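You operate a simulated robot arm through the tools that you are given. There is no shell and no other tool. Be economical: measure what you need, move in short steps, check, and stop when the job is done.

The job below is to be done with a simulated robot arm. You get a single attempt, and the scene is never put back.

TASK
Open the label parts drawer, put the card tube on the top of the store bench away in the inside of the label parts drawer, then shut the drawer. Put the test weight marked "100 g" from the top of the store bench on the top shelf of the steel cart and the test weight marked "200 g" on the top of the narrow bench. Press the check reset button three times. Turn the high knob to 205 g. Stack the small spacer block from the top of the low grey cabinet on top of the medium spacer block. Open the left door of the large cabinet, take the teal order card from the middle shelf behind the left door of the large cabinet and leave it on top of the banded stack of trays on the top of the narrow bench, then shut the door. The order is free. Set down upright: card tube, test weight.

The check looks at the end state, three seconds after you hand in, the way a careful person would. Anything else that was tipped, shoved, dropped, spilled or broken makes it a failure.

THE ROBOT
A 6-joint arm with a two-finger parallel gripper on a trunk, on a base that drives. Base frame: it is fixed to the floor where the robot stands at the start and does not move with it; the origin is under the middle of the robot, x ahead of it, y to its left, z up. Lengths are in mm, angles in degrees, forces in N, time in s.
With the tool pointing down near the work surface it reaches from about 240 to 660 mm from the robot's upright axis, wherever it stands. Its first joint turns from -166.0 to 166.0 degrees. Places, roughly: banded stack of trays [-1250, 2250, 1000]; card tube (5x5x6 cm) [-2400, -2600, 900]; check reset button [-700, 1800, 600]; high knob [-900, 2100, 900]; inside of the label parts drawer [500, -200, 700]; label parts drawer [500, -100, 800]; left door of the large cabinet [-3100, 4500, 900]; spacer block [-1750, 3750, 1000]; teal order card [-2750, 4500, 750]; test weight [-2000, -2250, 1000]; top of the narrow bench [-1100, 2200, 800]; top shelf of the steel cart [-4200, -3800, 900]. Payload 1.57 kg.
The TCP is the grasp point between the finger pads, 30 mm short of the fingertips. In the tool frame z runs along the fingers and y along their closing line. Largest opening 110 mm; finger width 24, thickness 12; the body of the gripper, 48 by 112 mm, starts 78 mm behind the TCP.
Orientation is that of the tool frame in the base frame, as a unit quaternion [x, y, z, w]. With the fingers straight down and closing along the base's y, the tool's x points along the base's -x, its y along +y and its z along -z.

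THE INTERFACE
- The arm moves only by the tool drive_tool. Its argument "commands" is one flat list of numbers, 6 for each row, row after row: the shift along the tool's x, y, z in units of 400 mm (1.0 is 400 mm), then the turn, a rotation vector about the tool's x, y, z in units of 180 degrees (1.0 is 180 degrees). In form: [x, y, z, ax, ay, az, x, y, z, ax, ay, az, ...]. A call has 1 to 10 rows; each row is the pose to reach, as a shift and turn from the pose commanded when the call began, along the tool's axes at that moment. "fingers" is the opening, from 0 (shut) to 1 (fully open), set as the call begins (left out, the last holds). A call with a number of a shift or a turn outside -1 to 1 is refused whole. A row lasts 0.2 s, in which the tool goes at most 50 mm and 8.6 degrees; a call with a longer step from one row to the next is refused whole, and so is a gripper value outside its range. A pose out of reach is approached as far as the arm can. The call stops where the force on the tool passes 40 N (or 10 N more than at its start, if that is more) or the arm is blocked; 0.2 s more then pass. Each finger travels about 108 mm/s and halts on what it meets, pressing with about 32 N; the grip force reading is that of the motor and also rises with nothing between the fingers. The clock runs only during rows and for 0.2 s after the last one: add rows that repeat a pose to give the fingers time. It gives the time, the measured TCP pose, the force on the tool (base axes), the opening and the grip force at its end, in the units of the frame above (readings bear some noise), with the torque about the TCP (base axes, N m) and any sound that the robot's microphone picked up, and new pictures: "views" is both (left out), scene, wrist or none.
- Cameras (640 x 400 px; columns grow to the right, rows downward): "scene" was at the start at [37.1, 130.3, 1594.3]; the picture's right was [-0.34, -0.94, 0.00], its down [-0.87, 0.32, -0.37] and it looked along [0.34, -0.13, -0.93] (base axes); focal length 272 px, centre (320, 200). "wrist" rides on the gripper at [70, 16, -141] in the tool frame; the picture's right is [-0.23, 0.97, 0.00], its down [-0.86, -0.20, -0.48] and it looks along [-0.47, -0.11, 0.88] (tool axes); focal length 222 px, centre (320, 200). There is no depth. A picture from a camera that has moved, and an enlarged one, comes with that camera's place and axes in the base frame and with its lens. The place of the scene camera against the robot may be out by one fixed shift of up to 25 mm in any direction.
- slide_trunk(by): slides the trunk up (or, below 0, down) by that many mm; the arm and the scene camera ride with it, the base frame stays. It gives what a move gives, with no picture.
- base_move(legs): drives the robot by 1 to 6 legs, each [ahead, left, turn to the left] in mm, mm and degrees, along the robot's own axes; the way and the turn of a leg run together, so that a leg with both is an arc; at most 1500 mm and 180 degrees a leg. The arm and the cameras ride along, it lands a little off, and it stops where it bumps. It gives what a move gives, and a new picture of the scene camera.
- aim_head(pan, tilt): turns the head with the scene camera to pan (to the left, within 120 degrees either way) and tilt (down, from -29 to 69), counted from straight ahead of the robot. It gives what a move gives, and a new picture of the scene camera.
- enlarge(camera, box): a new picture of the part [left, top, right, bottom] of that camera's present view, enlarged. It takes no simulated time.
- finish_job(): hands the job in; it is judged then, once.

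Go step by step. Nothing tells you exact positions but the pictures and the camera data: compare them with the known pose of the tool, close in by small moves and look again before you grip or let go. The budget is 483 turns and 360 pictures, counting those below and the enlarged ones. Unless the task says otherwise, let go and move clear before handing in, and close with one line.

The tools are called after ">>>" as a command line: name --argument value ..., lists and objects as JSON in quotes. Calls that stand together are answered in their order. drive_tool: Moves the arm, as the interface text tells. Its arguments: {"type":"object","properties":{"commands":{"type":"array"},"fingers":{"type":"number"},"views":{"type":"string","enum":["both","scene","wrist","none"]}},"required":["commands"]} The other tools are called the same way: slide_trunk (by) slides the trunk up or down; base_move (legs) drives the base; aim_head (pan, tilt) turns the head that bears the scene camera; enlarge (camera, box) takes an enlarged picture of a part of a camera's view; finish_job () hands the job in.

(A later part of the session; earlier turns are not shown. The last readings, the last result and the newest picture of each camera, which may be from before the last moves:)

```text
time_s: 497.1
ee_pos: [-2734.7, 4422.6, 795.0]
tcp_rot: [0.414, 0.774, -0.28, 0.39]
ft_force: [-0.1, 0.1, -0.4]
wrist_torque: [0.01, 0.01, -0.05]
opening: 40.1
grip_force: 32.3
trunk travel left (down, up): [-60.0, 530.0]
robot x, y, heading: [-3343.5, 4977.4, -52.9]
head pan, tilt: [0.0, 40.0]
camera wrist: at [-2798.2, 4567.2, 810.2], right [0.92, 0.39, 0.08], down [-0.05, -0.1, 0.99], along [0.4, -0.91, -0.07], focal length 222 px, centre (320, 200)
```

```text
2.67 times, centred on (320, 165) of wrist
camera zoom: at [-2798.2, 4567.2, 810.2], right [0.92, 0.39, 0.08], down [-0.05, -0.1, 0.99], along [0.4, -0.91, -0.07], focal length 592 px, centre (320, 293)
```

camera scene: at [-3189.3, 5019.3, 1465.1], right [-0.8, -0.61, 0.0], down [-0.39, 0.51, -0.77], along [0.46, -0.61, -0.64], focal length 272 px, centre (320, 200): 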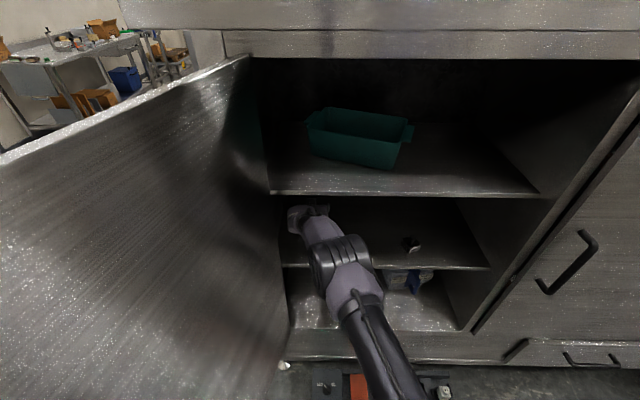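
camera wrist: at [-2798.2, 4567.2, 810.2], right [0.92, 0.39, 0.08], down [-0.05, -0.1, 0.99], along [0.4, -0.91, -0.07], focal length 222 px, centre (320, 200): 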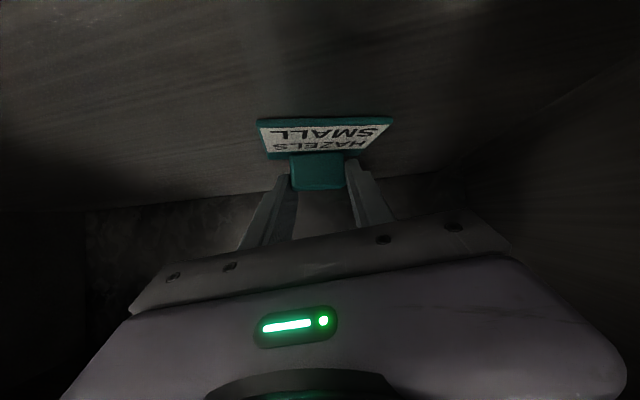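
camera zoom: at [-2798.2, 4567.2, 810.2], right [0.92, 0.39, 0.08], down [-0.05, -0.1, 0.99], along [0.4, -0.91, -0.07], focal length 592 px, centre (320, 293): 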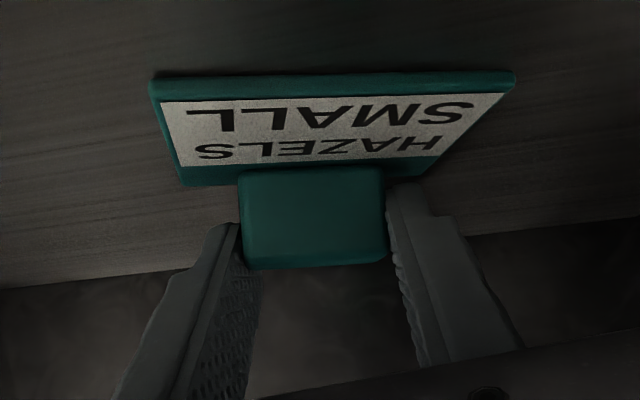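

The tab is gripped (40 mm). Lift with the trunk and draw the card out by backing the base.

>>> slide_trunk --by 40

>>> base_move --legs '[[-350, 0, 0]]'

>>> drive_tool --commands '[0, 0, 0, 0, 0, 0]' --views "wrist"

```text
time_s: 497.9
ee_pos: [-2734.6, 4422.9, 834.9]
tcp_rot: [0.414, 0.774, -0.28, 0.39]
ft_force: [0.3, -0.8, 0.0]
wrist_torque: [-0.02, -0.01, -0.02]
opening: 40.0
grip_force: 32.1
trunk travel left (down, up): [-100.0, 490.0]
robot x, y, heading: [-3344.2, 4976.5, -52.7]
head pan, tilt: [0.0, 40.0]
```

```text
time_s: 500.2
ee_pos: [-2942.7, 4703.7, 833.7]
tcp_rot: [0.41, 0.775, -0.278, 0.392]
ft_force: [0.7, 0.5, -0.3]
wrist_torque: [-0.03, 0.03, 0.01]
opening: 39.6
grip_force: 32.2
trunk travel left (down, up): [-100.0, 490.0]
robot x, y, heading: [-3554.1, 5253.8, -52.4]
head pan, tilt: [0.0, 40.0]
camera scene: at [-3401.7, 5297.3, 1505.2], right [-0.79, -0.61, 0.0], down [-0.39, 0.51, -0.77], along [0.47, -0.61, -0.64], focal length 272 px, centre (320, 200)
```

scene: 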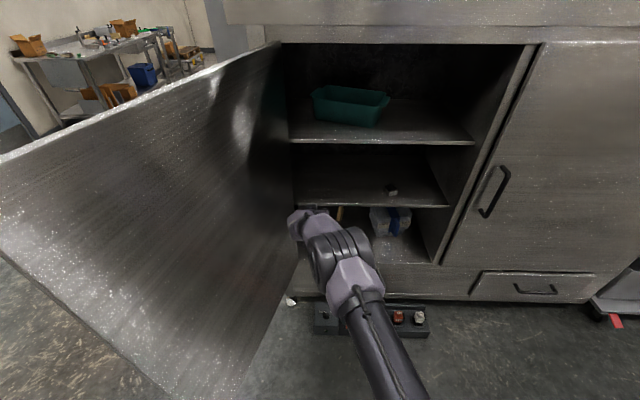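

```text
time_s: 500.6
ee_pos: [-2942.7, 4703.2, 835.1]
tcp_rot: [0.411, 0.775, -0.278, 0.39]
ft_force: [0.5, 0.5, 0.2]
wrist_torque: [0.02, 0.01, 0.01]
opening: 39.6
grip_force: 32.1
trunk travel left (down, up): [-100.0, 490.0]
robot x, y, heading: [-3558.6, 5255.3, -52.4]
head pan, tilt: [0.0, 40.0]
camera wrist: at [-3006.8, 4847.7, 850.3], right [0.91, 0.4, 0.08], down [-0.05, -0.1, 0.99], along [0.4, -0.91, -0.07], focal length 222 px, centre (320, 200)
```

wrist: 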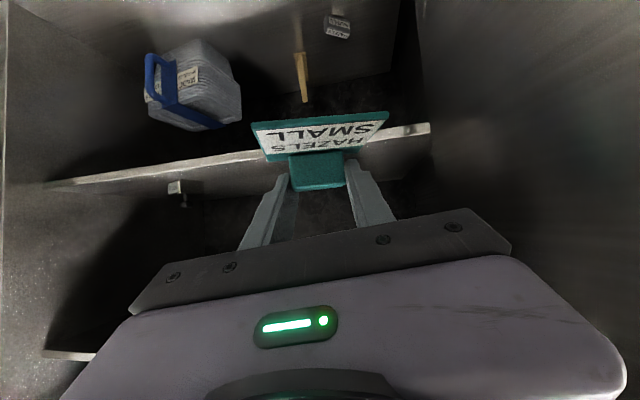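

The card is held level. I'll back off, retract the arm with the same orientation, and carry it around to the narrow bench.

>>> base_move --legs '[[-260, 0, 0]]'

>>> drive_tool --commands '[0.012, -0.015, -0.1, 0, 0, 0, 0.025, -0.03, -0.2, 0, 0, 0, 0.037, -0.045, -0.3, 0, 0, 0, 0.05, -0.06, -0.41, 0, 0, 0, 0.062, -0.075, -0.51, 0, 0, 0, 0.075, -0.09, -0.62, 0, 0, 0, 0.087, -0.105, -0.72, 0, 0, 0, 0.1, -0.12, -0.82, 0, 0, 0]' --views "wrist"

```text
time_s: 502.4
ee_pos: [-3100.2, 4910.4, 835.1]
tcp_rot: [0.41, 0.776, -0.278, 0.391]
ft_force: [-0.5, -0.4, 0.4]
wrist_torque: [0.01, 0.03, 0.0]
opening: 39.8
grip_force: 32.1
trunk travel left (down, up): [-100.0, 490.0]
robot x, y, heading: [-3714.2, 5458.1, -52.1]
head pan, tilt: [0.0, 40.0]
camera scene: at [-3560.5, 5502.6, 1505.2], right [-0.79, -0.61, 0.0], down [-0.39, 0.51, -0.77], along [0.47, -0.61, -0.64], focal length 272 px, centre (320, 200)
```

scene: 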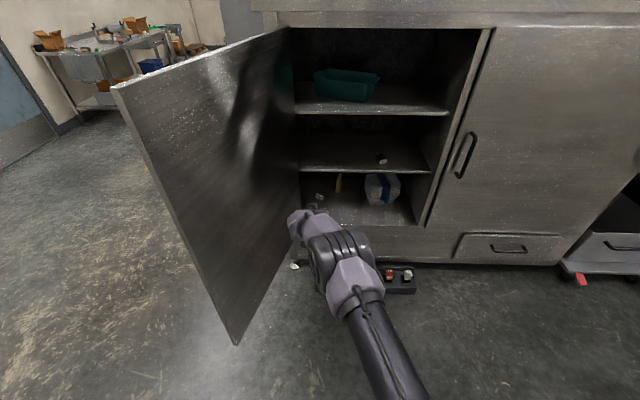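

```text
time_s: 504.2
ee_pos: [-3281.2, 5150.8, 983.4]
tcp_rot: [0.411, 0.775, -0.279, 0.391]
ft_force: [-0.8, 0.0, -0.3]
wrist_torque: [0.0, -0.03, -0.01]
opening: 39.4
grip_force: 32.3
trunk travel left (down, up): [-100.0, 490.0]
robot x, y, heading: [-3717.7, 5458.0, -52.5]
head pan, tilt: [0.0, 40.0]
camera wrist: at [-3346.2, 5294.2, 999.1], right [0.91, 0.4, 0.08], down [-0.05, -0.1, 0.99], along [0.41, -0.91, -0.07], focal length 222 px, centre (320, 200)
```

wrist: 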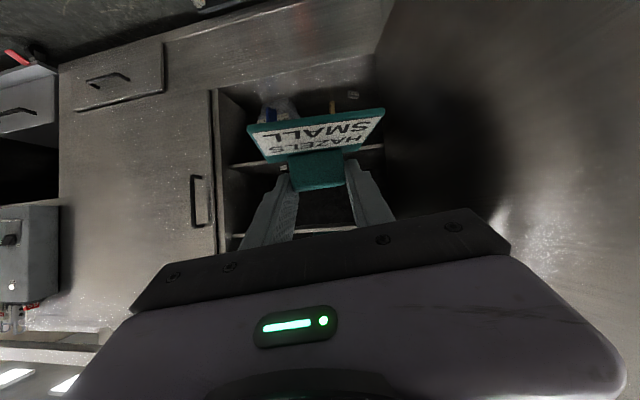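

I'll go right to clear the open door before turning, then drive around.

>>> base_move --legs '[[0, -600, -0.6], [0, 0, 90], [1450, 0, 0], [900, 0, 0]]'

```text
time_s: 522.5
ee_pos: [-1959.2, 6880.8, 983.1]
tcp_rot: [-0.242, 0.843, 0.07, 0.475]
ft_force: [-0.2, 0.7, 0.2]
wrist_torque: [-0.02, -0.03, 0.02]
opening: 38.5
grip_force: 32.3
trunk travel left (down, up): [-100.0, 490.0]
robot x, y, heading: [-2288.2, 6458.9, 35.6]
head pan, tilt: [0.0, 40.0]
camera scene: at [-2308.3, 6620.1, 1505.2], right [0.58, -0.81, 0.0], down [-0.52, -0.37, -0.77], along [0.62, 0.45, -0.64], focal length 272 px, centre (320, 200)
```

scene: 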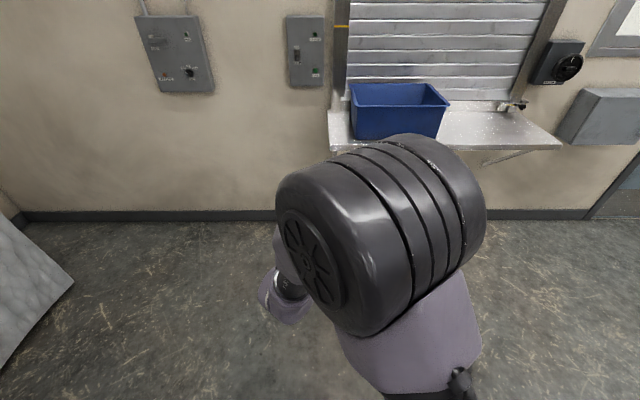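

>>> base_move --legs '[[0, 0, -88.7], [1450, 0, 0], [1450, 0, 0], [390, 0, 0]]'

>>> drive_tool --commands '[0, 0, 0, 0, 0, 0]' --views "wrist"

```text
time_s: 542.2
ee_pos: [109.7, 3527.1, 982.7]
tcp_rot: [0.418, 0.771, -0.282, 0.388]
ft_force: [0.0, -0.4, -0.4]
wrist_torque: [0.0, -0.02, 0.01]
opening: 38.4
grip_force: 32.1
trunk travel left (down, up): [-100.0, 490.0]
robot x, y, heading: [-317.8, 3845.9, -53.1]
head pan, tilt: [0.0, 40.0]
camera scene: at [-162.1, 3885.8, 1505.1], right [-0.8, -0.6, 0.0], down [-0.38, 0.52, -0.77], along [0.46, -0.61, -0.64], focal length 272 px, centre (320, 200)
```

scene: 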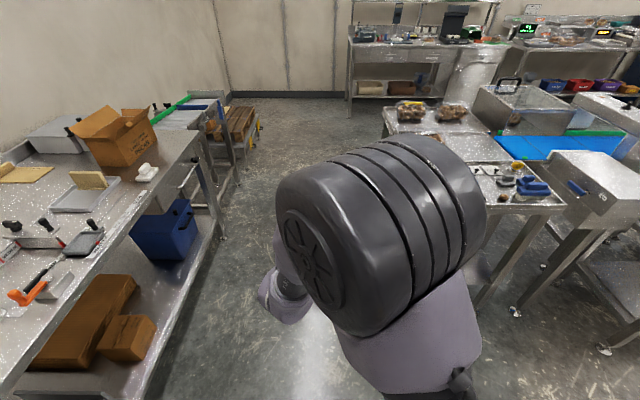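

```text
time_s: 542.6
ee_pos: [108.4, 3527.4, 983.2]
tcp_rot: [0.418, 0.772, -0.282, 0.387]
ft_force: [-0.6, 0.7, -0.7]
wrist_torque: [-0.02, -0.01, 0.01]
opening: 38.8
grip_force: 32.1
trunk travel left (down, up): [-100.0, 490.0]
robot x, y, heading: [-317.9, 3845.0, -53.5]
head pan, tilt: [0.0, 40.0]
camera wrist: at [48.3, 3672.8, 998.8], right [0.92, 0.38, 0.08], down [-0.05, -0.1, 0.99], along [0.39, -0.92, -0.07], focal length 222 px, centre (320, 200)
```

wrist: 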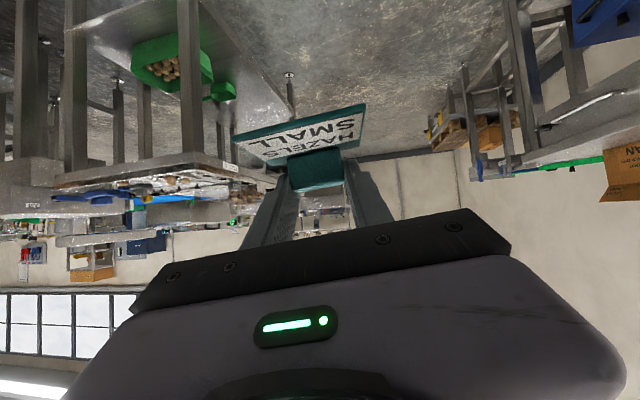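

>>> slide_trunk --by 120

>>> base_move --legs '[[0, -900, 0], [0, -880, 0]]'

>>> aim_head --pan 35 --tilt 45

```text
time_s: 544.1
ee_pos: [109.9, 3527.7, 1102.5]
tcp_rot: [0.418, 0.772, -0.282, 0.387]
ft_force: [0.2, -0.2, -0.4]
wrist_torque: [0.01, -0.01, -0.02]
opening: 38.5
grip_force: 32.1
trunk travel left (down, up): [-220.0, 370.0]
robot x, y, heading: [-319.3, 3845.2, -53.1]
head pan, tilt: [0.0, 40.0]
```

```text
time_s: 553.2
ee_pos: [-1347.3, 2466.2, 1104.2]
tcp_rot: [0.423, 0.769, -0.284, 0.386]
ft_force: [-0.1, -0.1, 0.1]
wrist_torque: [-0.01, -0.02, 0.0]
opening: 38.3
grip_force: 32.4
trunk travel left (down, up): [-220.0, 370.0]
robot x, y, heading: [-1767.6, 2788.4, -53.9]
head pan, tilt: [0.0, 40.0]
camera scene: at [-1615.2, 2827.7, 1625.2], right [-0.81, -0.59, 0.0], down [-0.38, 0.52, -0.77], along [0.45, -0.62, -0.64], focal length 272 px, centre (320, 200)
```

scene: 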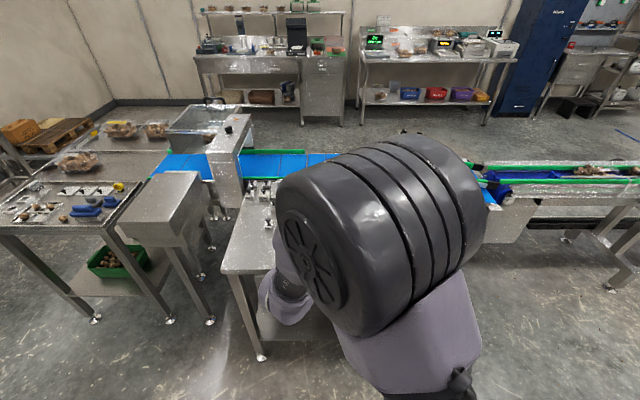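

```text
time_s: 554.2
ee_pos: [-1346.9, 2466.6, 1102.9]
tcp_rot: [0.424, 0.769, -0.285, 0.386]
ft_force: [0.1, 0.4, 0.1]
wrist_torque: [0.0, 0.0, -0.01]
opening: 38.7
grip_force: 31.9
trunk travel left (down, up): [-220.0, 370.0]
robot x, y, heading: [-1773.8, 2787.2, -54.2]
head pan, tilt: [35.0, 45.0]
camera scene: at [-1587.9, 2870.2, 1617.9], right [-0.33, -0.94, 0.0], down [-0.67, 0.23, -0.71], along [0.67, -0.23, -0.71], focal length 272 px, centre (320, 200)
```

scene: 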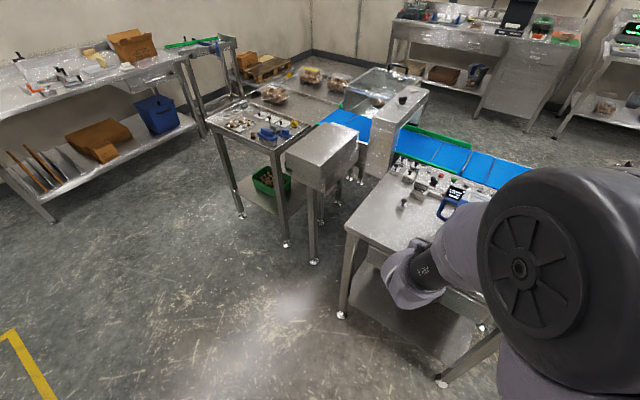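

>>> drive_tool --commands '[0, 0, 0, 0, 0, 0]' --views "wrist"

```text
time_s: 554.6
ee_pos: [-1346.7, 2466.1, 1103.7]
tcp_rot: [0.423, 0.77, -0.284, 0.386]
ft_force: [0.8, 0.0, 0.1]
wrist_torque: [0.02, 0.0, 0.0]
opening: 38.5
grip_force: 32.0
trunk travel left (down, up): [-220.0, 370.0]
robot x, y, heading: [-1768.7, 2789.8, -54.0]
head pan, tilt: [35.0, 45.0]
camera wrist: at [-1406.8, 2612.0, 1118.8], right [0.93, 0.37, 0.08], down [-0.05, -0.1, 0.99], along [0.38, -0.92, -0.07], focal length 222 px, centre (320, 200)
```

wrist: 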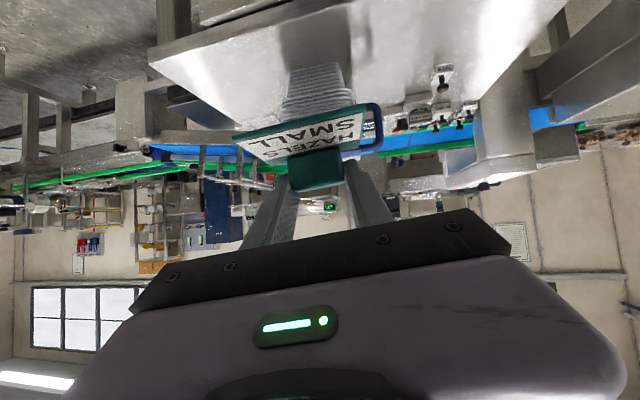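

The stack is straight ahead behind the card. For a precise fix, I'll turn the robot away and look with the head camera.

>>> base_move --legs '[[0, 0, -70]]'

>>> aim_head --pan 85 --tilt 45

>>> enlarge --camera "scene" --box '[240, 100, 400, 220]'

```text
time_s: 558.0
ee_pos: [-1931.5, 2281.6, 1103.8]
tcp_rot: [0.789, 0.385, -0.454, 0.152]
ft_force: [-0.7, 0.1, 0.2]
wrist_torque: [0.01, 0.01, 0.0]
opening: 38.6
grip_force: 31.8
trunk travel left (down, up): [-220.0, 370.0]
robot x, y, heading: [-1770.4, 2787.8, -124.5]
head pan, tilt: [35.0, 45.0]
camera scene: at [-1638.7, 2654.5, 1617.9], right [-1.0, -0.01, 0.0], down [-0.01, 0.71, -0.71], along [0.01, -0.71, -0.71], focal length 272 px, centre (320, 200)
```

scene: 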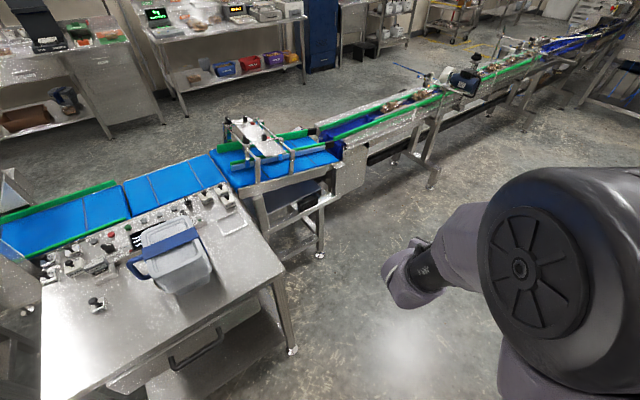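

```text
time_s: 559.2
ee_pos: [-1933.7, 2281.2, 1103.4]
tcp_rot: [0.789, 0.385, -0.454, 0.151]
ft_force: [0.4, 0.5, 0.6]
wrist_torque: [-0.02, 0.01, 0.0]
opening: 38.6
grip_force: 32.0
trunk travel left (down, up): [-220.0, 370.0]
robot x, y, heading: [-1771.6, 2786.6, -124.5]
head pan, tilt: [85.0, 45.0]
camera scene: at [-1576.7, 2684.2, 1617.9], right [-0.63, -0.77, 0.0], down [-0.55, 0.45, -0.71], along [0.55, -0.45, -0.71], focal length 272 px, centre (320, 200)
```

scene: 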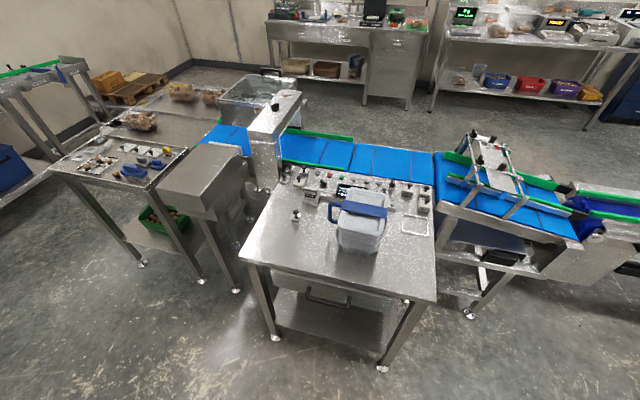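

```text
3.33 times, centred on (320, 160) of scene
camera zoom: at [-1576.7, 2684.2, 1617.9], right [-0.63, -0.77, 0.0], down [-0.55, 0.45, -0.71], along [0.55, -0.45, -0.71], focal length 907 px, centre (320, 333)
```

zoom: 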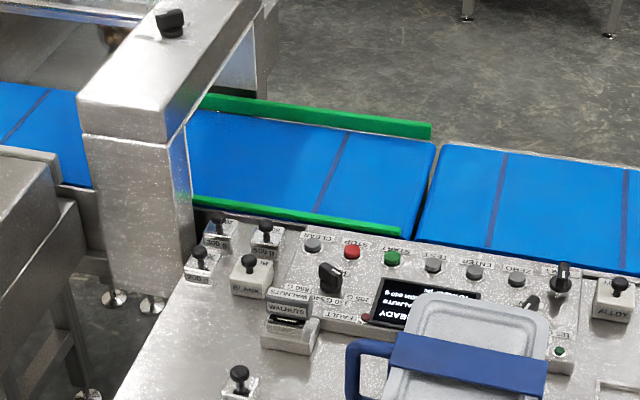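

>>> enlarge --camera "scene" --box '[315, 180, 415, 260]'

```text
5.00 times, centred on (365, 220) of scene
camera zoom: at [-1576.7, 2684.2, 1617.9], right [-0.63, -0.77, 0.0], down [-0.55, 0.45, -0.71], along [0.55, -0.45, -0.71], focal length 1361 px, centre (95, 100)
```

zoom: 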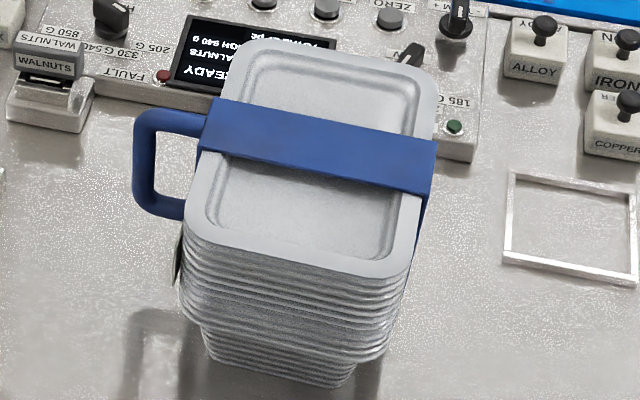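

The stack's top is about 171×131 mm with the band across its middle, centre near (-1210, 2208). I'll turn back, drive in so the card is over it and level the tool's roll.

>>> base_move --legs '[[0, 0, 70.6], [0, -42, 0], [270, 0, 0]]'

>>> drive_tool --commands '[0, 0, 0, 0, 0, 0.042]' --views "wrist"

>>> enlarge --camera "wrist" --box '[200, 60, 440, 210]'

```text
time_s: 564.7
ee_pos: [-1215.2, 2224.9, 1102.2]
tcp_rot: [0.419, 0.772, -0.281, 0.388]
ft_force: [0.2, -0.7, -0.6]
wrist_torque: [-0.02, -0.05, -0.02]
opening: 38.6
grip_force: 32.5
trunk travel left (down, up): [-220.0, 370.0]
robot x, y, heading: [-1642.7, 2543.6, -53.3]
head pan, tilt: [85.0, 45.0]
camera scene: at [-1468.1, 2695.1, 1617.9], right [0.52, -0.85, 0.0], down [-0.6, -0.37, -0.71], along [0.6, 0.37, -0.71], focal length 272 px, centre (320, 200)
```

scene: 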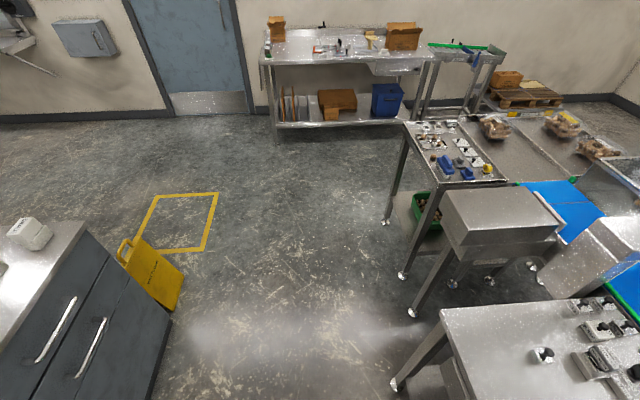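

```text
time_s: 565.1
ee_pos: [-1217.4, 2225.2, 1103.0]
tcp_rot: [0.469, 0.741, -0.257, 0.406]
ft_force: [0.7, 0.1, -0.7]
wrist_torque: [0.01, -0.02, 0.01]
opening: 38.7
grip_force: 31.6
trunk travel left (down, up): [-220.0, 370.0]
robot x, y, heading: [-1645.0, 2543.6, -53.6]
head pan, tilt: [85.0, 45.0]
camera wrist: at [-1268.6, 2374.2, 1119.9], right [0.93, 0.31, 0.19], down [-0.16, -0.14, 0.98], along [0.33, -0.94, -0.08], focal length 222 px, centre (320, 200)
```

wrist: 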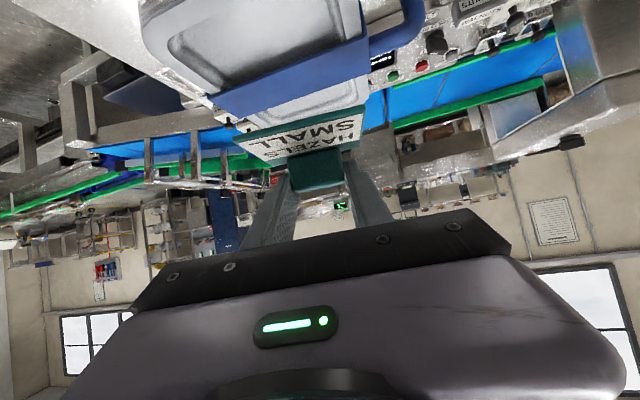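

```text
2.67 times, centred on (320, 135) of wrist
camera zoom: at [-1268.6, 2374.2, 1119.9], right [0.93, 0.31, 0.19], down [-0.16, -0.14, 0.98], along [0.33, -0.94, -0.08], focal length 592 px, centre (320, 373)
```

zoom: 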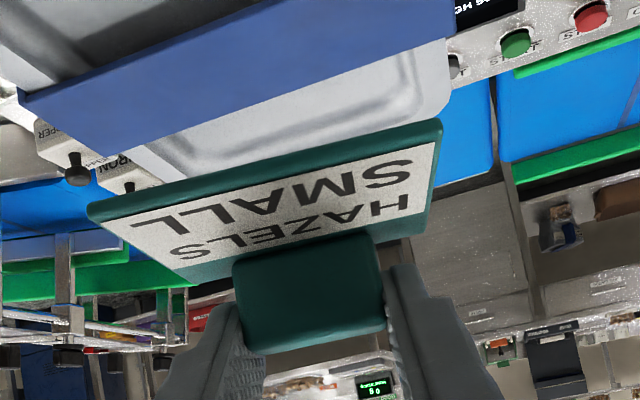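

Levelled. The band top is at z≈1012, centre ≈(-1220, 2209); the plate centre is ~38 mm short of it. Move over and lower.

>>> drive_tool --commands '[-0.05, -0.027, 0.078, 0, 0, 0, 0.0, -0.027, 0.11, 0, 0, 0, 0.035, -0.027, 0.132, 0, 0, 0]' --views "wrist"

>>> enlarge --camera "wrist" --box '[160, 60, 440, 240]'

```text
time_s: 565.9
ee_pos: [-1209.7, 2187.0, 1062.7]
tcp_rot: [0.469, 0.742, -0.255, 0.405]
ft_force: [-1.0, -0.2, 0.2]
wrist_torque: [-0.02, 0.0, -0.03]
opening: 38.4
grip_force: 31.5
trunk travel left (down, up): [-220.0, 370.0]
robot x, y, heading: [-1644.1, 2543.0, -53.4]
head pan, tilt: [85.0, 45.0]
camera wrist: at [-1261.2, 2335.8, 1078.6], right [0.93, 0.31, 0.19], down [-0.16, -0.14, 0.98], along [0.33, -0.94, -0.08], focal length 222 px, centre (320, 200)
```

wrist: 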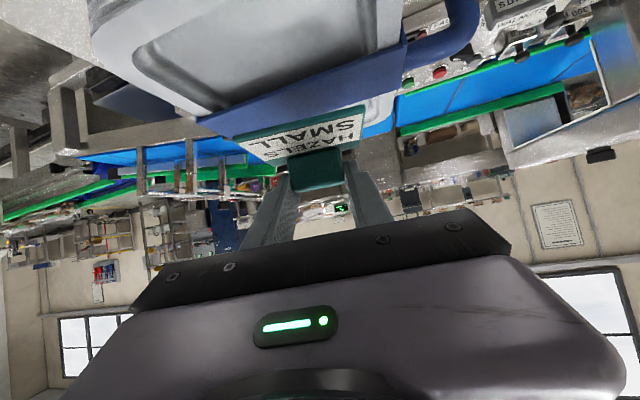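

```text
2.22 times, centred on (300, 150) of wrist
camera zoom: at [-1261.2, 2335.8, 1078.6], right [0.93, 0.31, 0.19], down [-0.16, -0.14, 0.98], along [0.33, -0.94, -0.08], focal length 494 px, centre (364, 311)
```

zoom: 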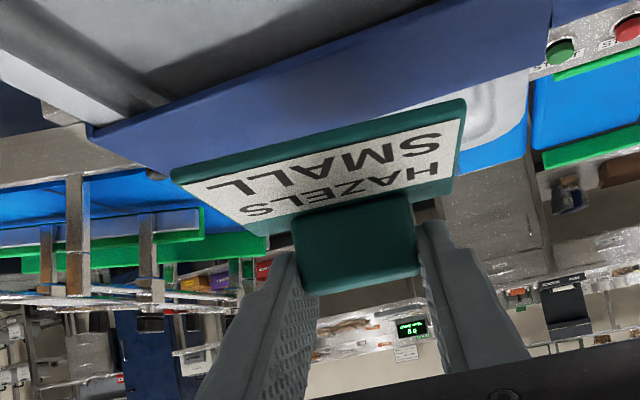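

>>> drive_tool --commands '[0.022, -0.01, -0.008, 0, 0, 0, 0.031, -0.01, -0.003, 0, 0, 0, 0.039, -0.01, 0.002, 0, 0, 0, 0.047, -0.01, 0.007, 0, 0, 0, 0.055, -0.01, 0.012, 0, 0, 0, 0.063, -0.01, 0.017, 0, 0, 0, 0.071, -0.01, 0.023, 0, 0, 0, 0.08, -0.01, 0.028, 0, 0, 0]' --views "wrist"

>>> enlarge --camera "wrist" --box '[160, 60, 440, 240]'

```text
time_s: 567.7
ee_pos: [-1217.7, 2194.2, 1030.0]
tcp_rot: [0.469, 0.741, -0.256, 0.405]
ft_force: [-0.2, -0.4, 0.3]
wrist_torque: [-0.02, -0.01, -0.02]
opening: 38.6
grip_force: 32.5
trunk travel left (down, up): [-220.0, 370.0]
robot x, y, heading: [-1647.2, 2543.9, -53.5]
head pan, tilt: [85.0, 45.0]
camera wrist: at [-1269.8, 2342.1, 1046.9], right [0.93, 0.31, 0.19], down [-0.16, -0.14, 0.98], along [0.33, -0.94, -0.08], focal length 222 px, centre (320, 200)
```

wrist: 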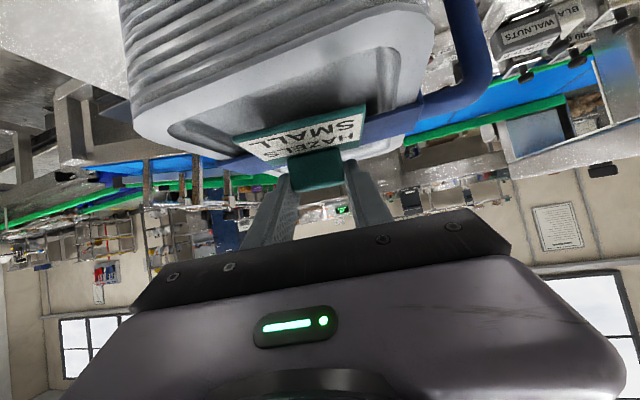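

```text
2.22 times, centred on (300, 150) of wrist
camera zoom: at [-1269.8, 2342.1, 1046.9], right [0.93, 0.31, 0.19], down [-0.16, -0.14, 0.98], along [0.33, -0.94, -0.08], focal length 494 px, centre (364, 311)
```

zoom: 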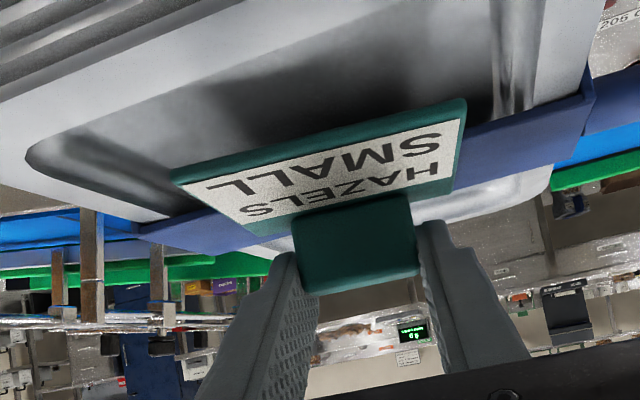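

>>> drive_tool --commands '[-0.0145, 0.004, 0.0225, 0, 0, 0, -0.008, 0.004, 0.0265, 0, 0, 0, -0.0018, 0.004, 0.0306, 0, 0, 0, 0.0045, 0.004, 0.0346, 0, 0, 0, 0.011, 0.004, 0.0387, 0, 0, 0, 0.017, 0.004, 0.0427, 0, 0, 0, 0.0235, 0.004, 0.0468, 0, 0, 0, 0.03, 0.004, 0.0508, 0, 0, 0]' --views "wrist"

>>> enlarge --camera "wrist" --box '[160, 60, 440, 240]'

```text
time_s: 568.8
ee_pos: [-1211.7, 2184.2, 1023.6]
tcp_rot: [0.468, 0.74, -0.257, 0.409]
ft_force: [-5.6, 3.5, 17.0]
wrist_torque: [0.01, 0.17, -0.06]
opening: 38.4
grip_force: 31.8
trunk travel left (down, up): [-220.0, 370.0]
robot x, y, heading: [-1638.8, 2543.8, -53.5]
head pan, tilt: [85.0, 45.0]
stopped in row 5: the force on the tool passed its limit at 41 N (the readings are from after the stop); the commanded pose is now the measured one
camera wrist: at [-1264.0, 2333.2, 1039.1], right [0.93, 0.31, 0.19], down [-0.16, -0.13, 0.98], along [0.33, -0.94, -0.07], focal length 222 px, centre (320, 200)
```

wrist: 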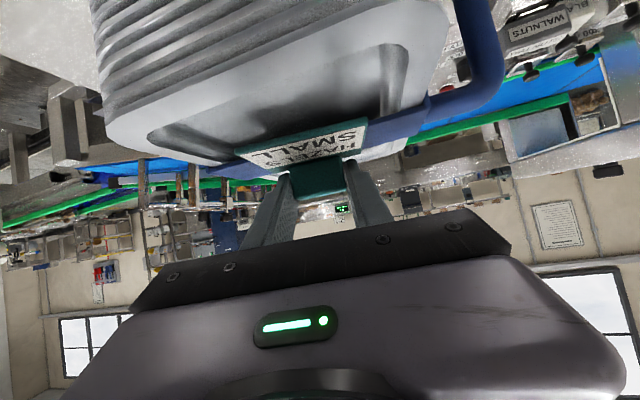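

```text
2.22 times, centred on (300, 150) of wrist
camera zoom: at [-1264.0, 2333.2, 1039.1], right [0.93, 0.31, 0.19], down [-0.16, -0.13, 0.98], along [0.33, -0.94, -0.07], focal length 494 px, centre (364, 311)
```

zoom: 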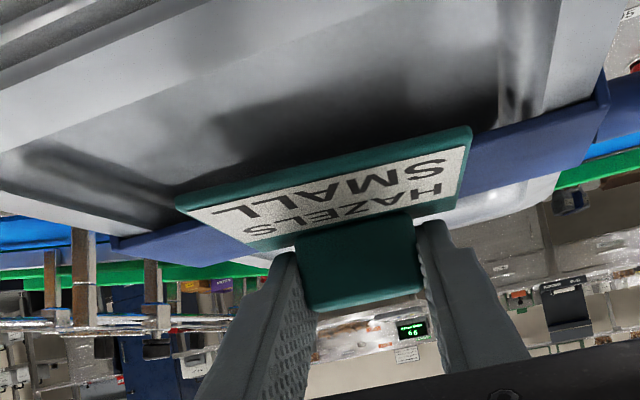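

Contact on the band, but the plate sits ~12 mm too far forward; lift slightly, shift back, and set down again.

>>> drive_tool --commands '[-0.0126, 0, -0.008, 0, 0, 0, 0.0034, 0, -0.034, 0, 0, 0, 0.0097, 0, -0.03, 0, 0, 0, 0.016, 0, -0.026, 0, 0, 0, 0.0223, 0, -0.022, 0, 0, 0, 0.0286, 0, -0.018, 0, 0, 0]' --views "wrist"

>>> enlarge --camera "wrist" --box '[160, 60, 440, 240]'

```text
time_s: 570.1
ee_pos: [-1214.5, 2194.0, 1022.7]
tcp_rot: [0.467, 0.738, -0.258, 0.414]
ft_force: [-5.7, 3.0, 19.9]
wrist_torque: [0.06, 0.24, -0.06]
opening: 38.6
grip_force: 32.0
trunk travel left (down, up): [-220.0, 370.0]
robot x, y, heading: [-1642.9, 2544.5, -53.7]
head pan, tilt: [85.0, 45.0]
stopped in row 6: the force on the tool passed its limit at 44 N (the readings are from after the stop); the commanded pose is now the measured one
camera wrist: at [-1267.4, 2343.2, 1037.3], right [0.93, 0.31, 0.2], down [-0.17, -0.13, 0.98], along [0.33, -0.94, -0.06], focal length 222 px, centre (320, 200)
```

wrist: 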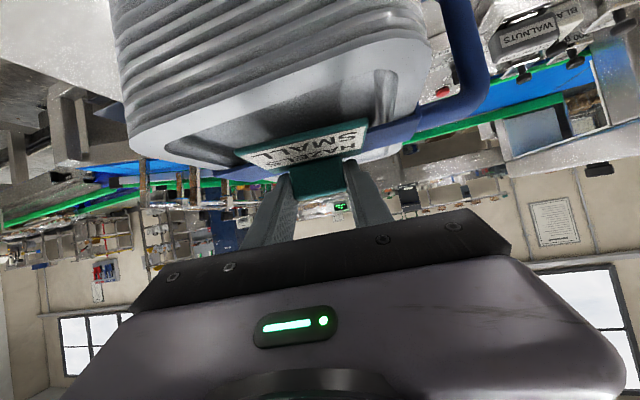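

```text
2.22 times, centred on (300, 150) of wrist
camera zoom: at [-1267.4, 2343.2, 1037.3], right [0.93, 0.31, 0.2], down [-0.17, -0.13, 0.98], along [0.33, -0.94, -0.06], focal length 494 px, centre (364, 311)
```

zoom: 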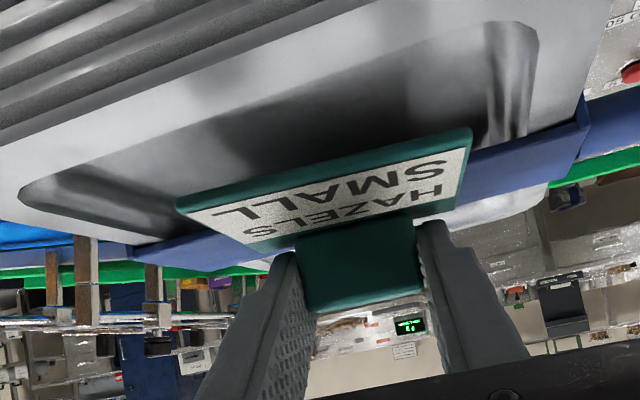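

Better centred on the band. Release.

>>> drive_tool --commands '[0, 0, 0, 0, 0, 0, 0, 0, 0, 0, 0, 0, 0, 0, 0, 0, 0, 0]' --fingers 0.62 --views "none"

>>> drive_tool --commands '[0, 0, -0.06, 0, 0, 0, 0, 0, -0.15, 0, 0, 0, -0.03, 0, -0.25, 0, 0, 0]' --views "wrist"

>>> enlarge --camera "wrist" --box '[200, 60, 440, 210]'

```text
time_s: 570.9
ee_pos: [-1214.1, 2193.5, 1021.3]
tcp_rot: [0.467, 0.739, -0.257, 0.412]
ft_force: [2.7, -3.7, 13.2]
wrist_torque: [-0.34, -0.05, 0.04]
opening: 63.3
grip_force: 0.0
trunk travel left (down, up): [-220.0, 370.0]
robot x, y, heading: [-1644.3, 2544.5, -53.4]
head pan, tilt: [85.0, 45.0]
```

```text
time_s: 571.7
ee_pos: [-1250.6, 2265.1, 1084.7]
tcp_rot: [0.468, 0.738, -0.258, 0.411]
ft_force: [0.5, 0.1, 0.1]
wrist_torque: [0.02, -0.01, 0.01]
opening: 68.2
grip_force: 0.1
trunk travel left (down, up): [-220.0, 370.0]
robot x, y, heading: [-1643.6, 2546.4, -53.8]
head pan, tilt: [85.0, 45.0]
camera wrist: at [-1303.0, 2413.6, 1099.3], right [0.93, 0.31, 0.2], down [-0.16, -0.13, 0.98], along [0.33, -0.94, -0.07], focal length 222 px, centre (320, 200)
```

wrist: 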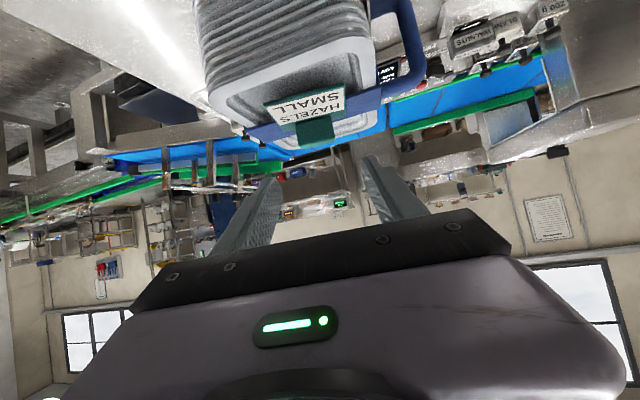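

```text
2.67 times, centred on (320, 135) of wrist
camera zoom: at [-1303.0, 2413.6, 1099.3], right [0.93, 0.31, 0.2], down [-0.16, -0.13, 0.98], along [0.33, -0.94, -0.07], focal length 592 px, centre (320, 373)
```

zoom: 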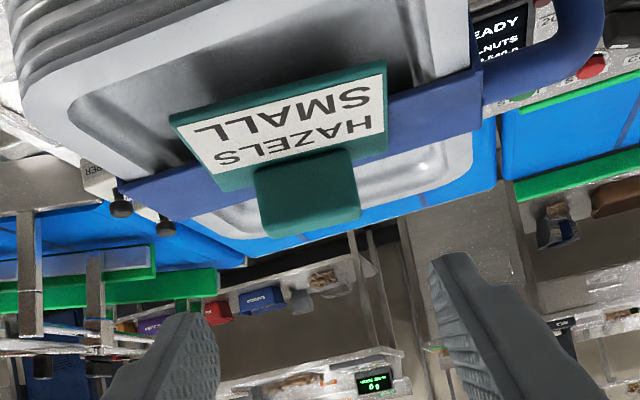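

The card rests on top of the banded stack. Now close the fingers, back away and return to shut the cabinet door.

>>> base_move --legs '[[-350, 0, 0.5], [0, 900, 0], [0, 950, 0]]'

>>> base_move --legs '[[-1450, 0, 0], [-1320, 0, 0], [0, 0, -90], [600, 0, 0]]'

>>> aim_head --pan 15 --tilt 35

```text
time_s: 582.9
ee_pos: [22.5, 3651.1, 1083.1]
tcp_rot: [0.462, 0.742, -0.255, 0.414]
ft_force: [0.5, 0.2, 0.3]
wrist_torque: [0.03, 0.02, -0.02]
opening: 68.5
grip_force: 0.2
trunk travel left (down, up): [-220.0, 370.0]
robot x, y, heading: [-371.9, 3922.3, -52.9]
head pan, tilt: [85.0, 45.0]
camera scene: at [-202.9, 4079.6, 1617.9], right [0.53, -0.85, 0.0], down [-0.6, -0.38, -0.71], along [0.6, 0.38, -0.71], focal length 272 px, centre (320, 200)
```

scene: 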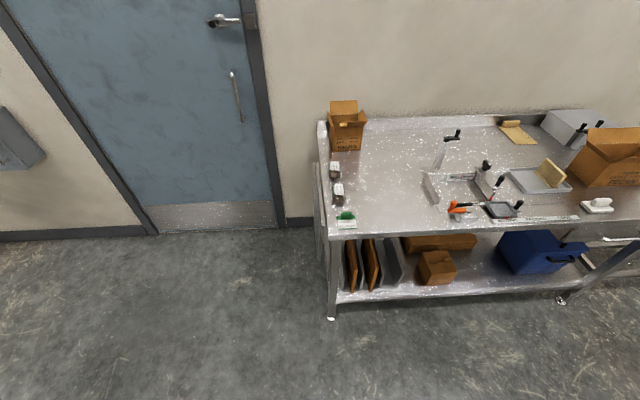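

```text
time_s: 603.2
ee_pos: [-2828.0, 5406.8, 1083.9]
tcp_rot: [0.854, 0.189, -0.473, 0.107]
ft_force: [0.0, -0.1, -0.2]
wrist_torque: [-0.01, 0.04, 0.01]
opening: 68.3
grip_force: 0.0
trunk travel left (down, up): [-220.0, 370.0]
robot x, y, heading: [-2542.1, 5800.5, -143.8]
head pan, tilt: [85.0, 45.0]
camera scene: at [-2400.8, 5638.0, 1617.9], right [-0.86, -0.52, 0.0], down [-0.37, 0.61, -0.71], along [0.37, -0.6, -0.71], focal length 272 px, centre (320, 200)
```

scene: 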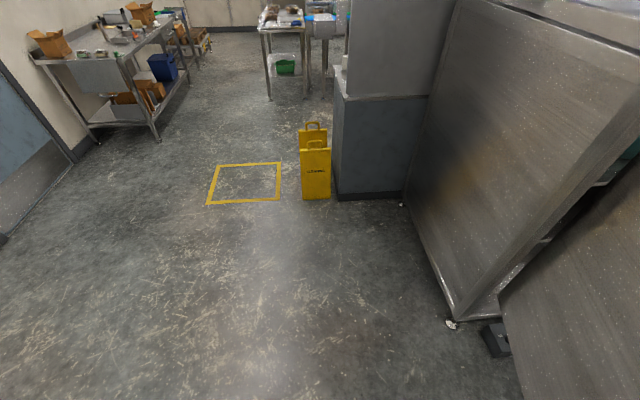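

```text
time_s: 604.6
ee_pos: [-2828.9, 5407.3, 1083.9]
tcp_rot: [0.854, 0.189, -0.474, 0.107]
ft_force: [-0.4, 0.1, -0.7]
wrist_torque: [-0.02, 0.01, -0.03]
opening: 68.3
grip_force: 0.0
trunk travel left (down, up): [-220.0, 370.0]
robot x, y, heading: [-2545.6, 5803.0, -143.6]
head pan, tilt: [15.0, 35.0]
camera scene: at [-2497.7, 5639.3, 1632.7], right [-0.78, 0.63, 0.0], down [0.36, 0.45, -0.82], along [-0.51, -0.64, -0.57], focal length 272 px, centre (320, 200)
```

scene: 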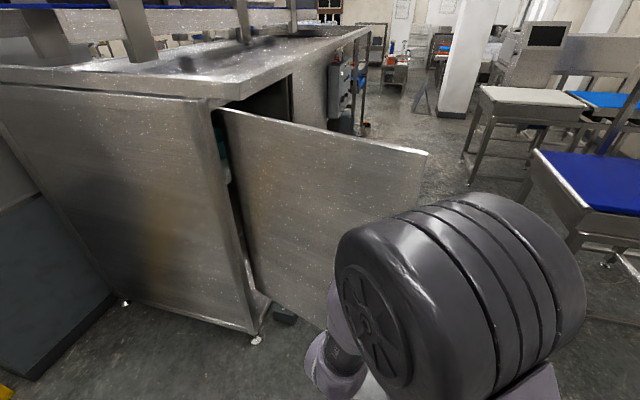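

>>> base_move --legs '[[220, 0, 0.5]]'

>>> drive_tool --commands '[-0.026, 0.01, 0.0416, 0, 0, 0, -0.064, 0.026, 0.104, 0, 0, 0, -0.103, 0.041, 0.166, 0, 0, 0, -0.142, 0.057, 0.229, 0, 0, 0, -0.18, 0.072, 0.291, 0, 0, 0, -0.219, 0.088, 0.354, 0, 0, 0, -0.258, 0.103, 0.416, 0, 0, 0]' --fingers 0 --views "scene"

```text
time_s: 606.3
ee_pos: [-2998.9, 5278.7, 1083.0]
tcp_rot: [0.853, 0.193, -0.472, 0.109]
ft_force: [0.6, -0.3, -0.1]
wrist_torque: [0.0, 0.0, 0.03]
opening: 68.1
grip_force: 0.1
trunk travel left (down, up): [-220.0, 370.0]
robot x, y, heading: [-2715.6, 5676.0, -143.6]
head pan, tilt: [15.0, 35.0]
camera scene: at [-2669.4, 5512.4, 1632.7], right [-0.78, 0.62, 0.0], down [0.36, 0.45, -0.82], along [-0.51, -0.64, -0.57], focal length 272 px, centre (320, 200)
```

scene: 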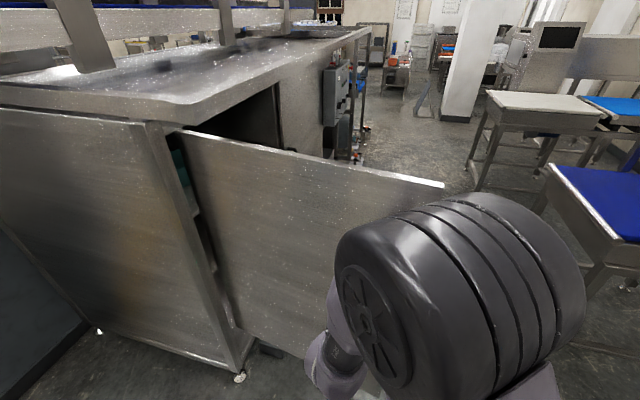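

```text
time_s: 607.9
ee_pos: [-3156.7, 5155.9, 1083.6]
tcp_rot: [0.853, 0.192, -0.473, 0.109]
ft_force: [-0.4, 0.4, -0.4]
wrist_torque: [0.03, -0.01, -0.02]
opening: 0.0
grip_force: 21.2
trunk travel left (down, up): [-220.0, 370.0]
robot x, y, heading: [-2719.6, 5669.6, -143.8]
head pan, tilt: [15.0, 35.0]
camera scene: at [-2668.9, 5512.7, 1632.7], right [-0.78, 0.62, 0.0], down [0.36, 0.45, -0.82], along [-0.51, -0.64, -0.57], focal length 272 px, centre (320, 200)
```

scene: 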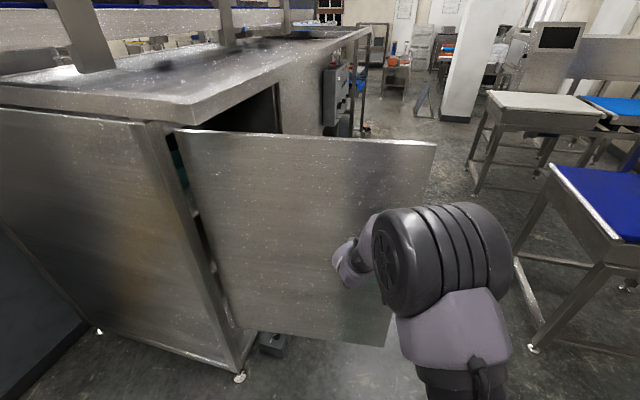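

It's closing. Try pushing on with the base.

>>> base_move --legs '[[200, 0, 0]]'

```text
time_s: 609.5
ee_pos: [-3316.3, 5037.3, 1084.2]
tcp_rot: [0.853, 0.192, -0.473, 0.108]
ft_force: [-0.2, -0.1, -0.3]
wrist_torque: [0.02, -0.01, 0.0]
opening: 0.0
grip_force: 21.7
trunk travel left (down, up): [-220.0, 370.0]
robot x, y, heading: [-2877.4, 5556.1, -143.4]
head pan, tilt: [15.0, 35.0]
camera scene: at [-2828.7, 5394.5, 1632.7], right [-0.78, 0.62, 0.0], down [0.36, 0.45, -0.82], along [-0.51, -0.64, -0.57], focal length 272 px, centre (320, 200)
```

scene: 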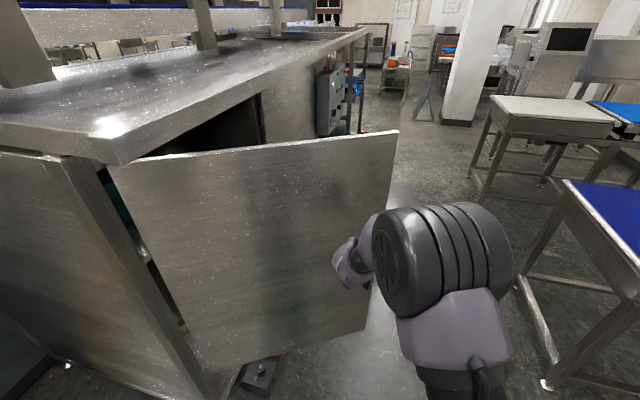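

>>> base_move --legs '[[150, 130, 0], [120, 150, 0]]'

```text
time_s: 612.2
ee_pos: [-3370.3, 4654.5, 1085.0]
tcp_rot: [0.852, 0.191, -0.474, 0.109]
ft_force: [0.7, -0.6, -0.2]
wrist_torque: [0.01, -0.03, -0.01]
opening: 0.0
grip_force: 21.7
trunk travel left (down, up): [-220.0, 370.0]
robot x, y, heading: [-2930.1, 5169.0, -143.4]
head pan, tilt: [15.0, 35.0]
camera scene: at [-2880.5, 5008.5, 1632.6], right [-0.78, 0.62, 0.0], down [0.36, 0.45, -0.82], along [-0.51, -0.64, -0.57], focal length 272 px, centre (320, 200)
```

scene: 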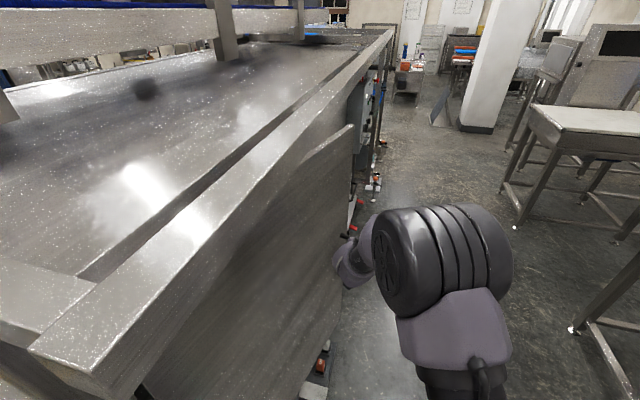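

>>> base_move --legs '[[0, 110, 0]]'

>>> drive_tool --commands '[0, 0.05, 0, 0, 0, 0, 0, 0.1, 0, 0, 0, 0, 0, 0.15, 0, 0, 0, 0, 0, 0.2, 0, 0, 0, 0, 0, 0.25, 0, 0, 0, 0]' --views "scene"

```text
time_s: 613.5
ee_pos: [-3302.4, 4564.7, 1084.9]
tcp_rot: [0.853, 0.192, -0.474, 0.108]
ft_force: [0.4, -0.7, -0.9]
wrist_torque: [0.0, 0.0, -0.06]
opening: 0.0
grip_force: 21.1
trunk travel left (down, up): [-220.0, 370.0]
robot x, y, heading: [-2864.6, 5082.3, -143.7]
head pan, tilt: [15.0, 35.0]
camera scene: at [-2814.1, 4920.1, 1632.6], right [-0.78, 0.62, 0.0], down [0.36, 0.45, -0.82], along [-0.51, -0.64, -0.57], focal length 272 px, centre (320, 200)
```

scene: 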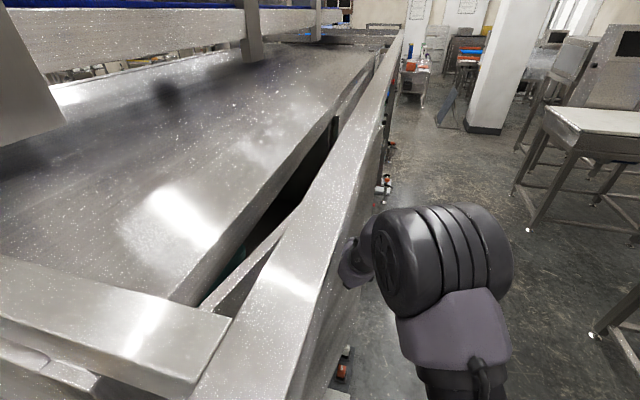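

```text
time_s: 614.9
ee_pos: [-3258.8, 4510.4, 1030.6]
tcp_rot: [0.864, 0.203, -0.452, 0.082]
ft_force: [0.1, 0.1, -0.6]
wrist_torque: [-0.04, 0.11, -0.04]
opening: 0.3
grip_force: 21.7
trunk travel left (down, up): [-220.0, 370.0]
robot x, y, heading: [-2861.8, 5087.2, -143.6]
head pan, tilt: [15.0, 35.0]
stopped in row 5: the arm was blocked; the commanded pose is now the measured one
camera scene: at [-2818.3, 4950.3, 1628.6], right [-0.78, 0.63, -0.01], down [0.36, 0.44, -0.82], along [-0.51, -0.65, -0.57], focal length 272 px, centre (320, 200)
```

scene: 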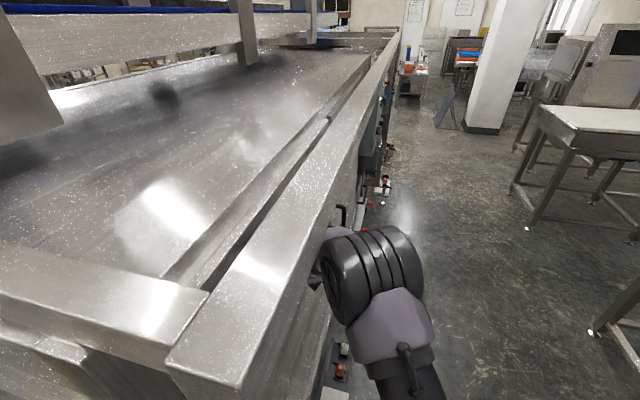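

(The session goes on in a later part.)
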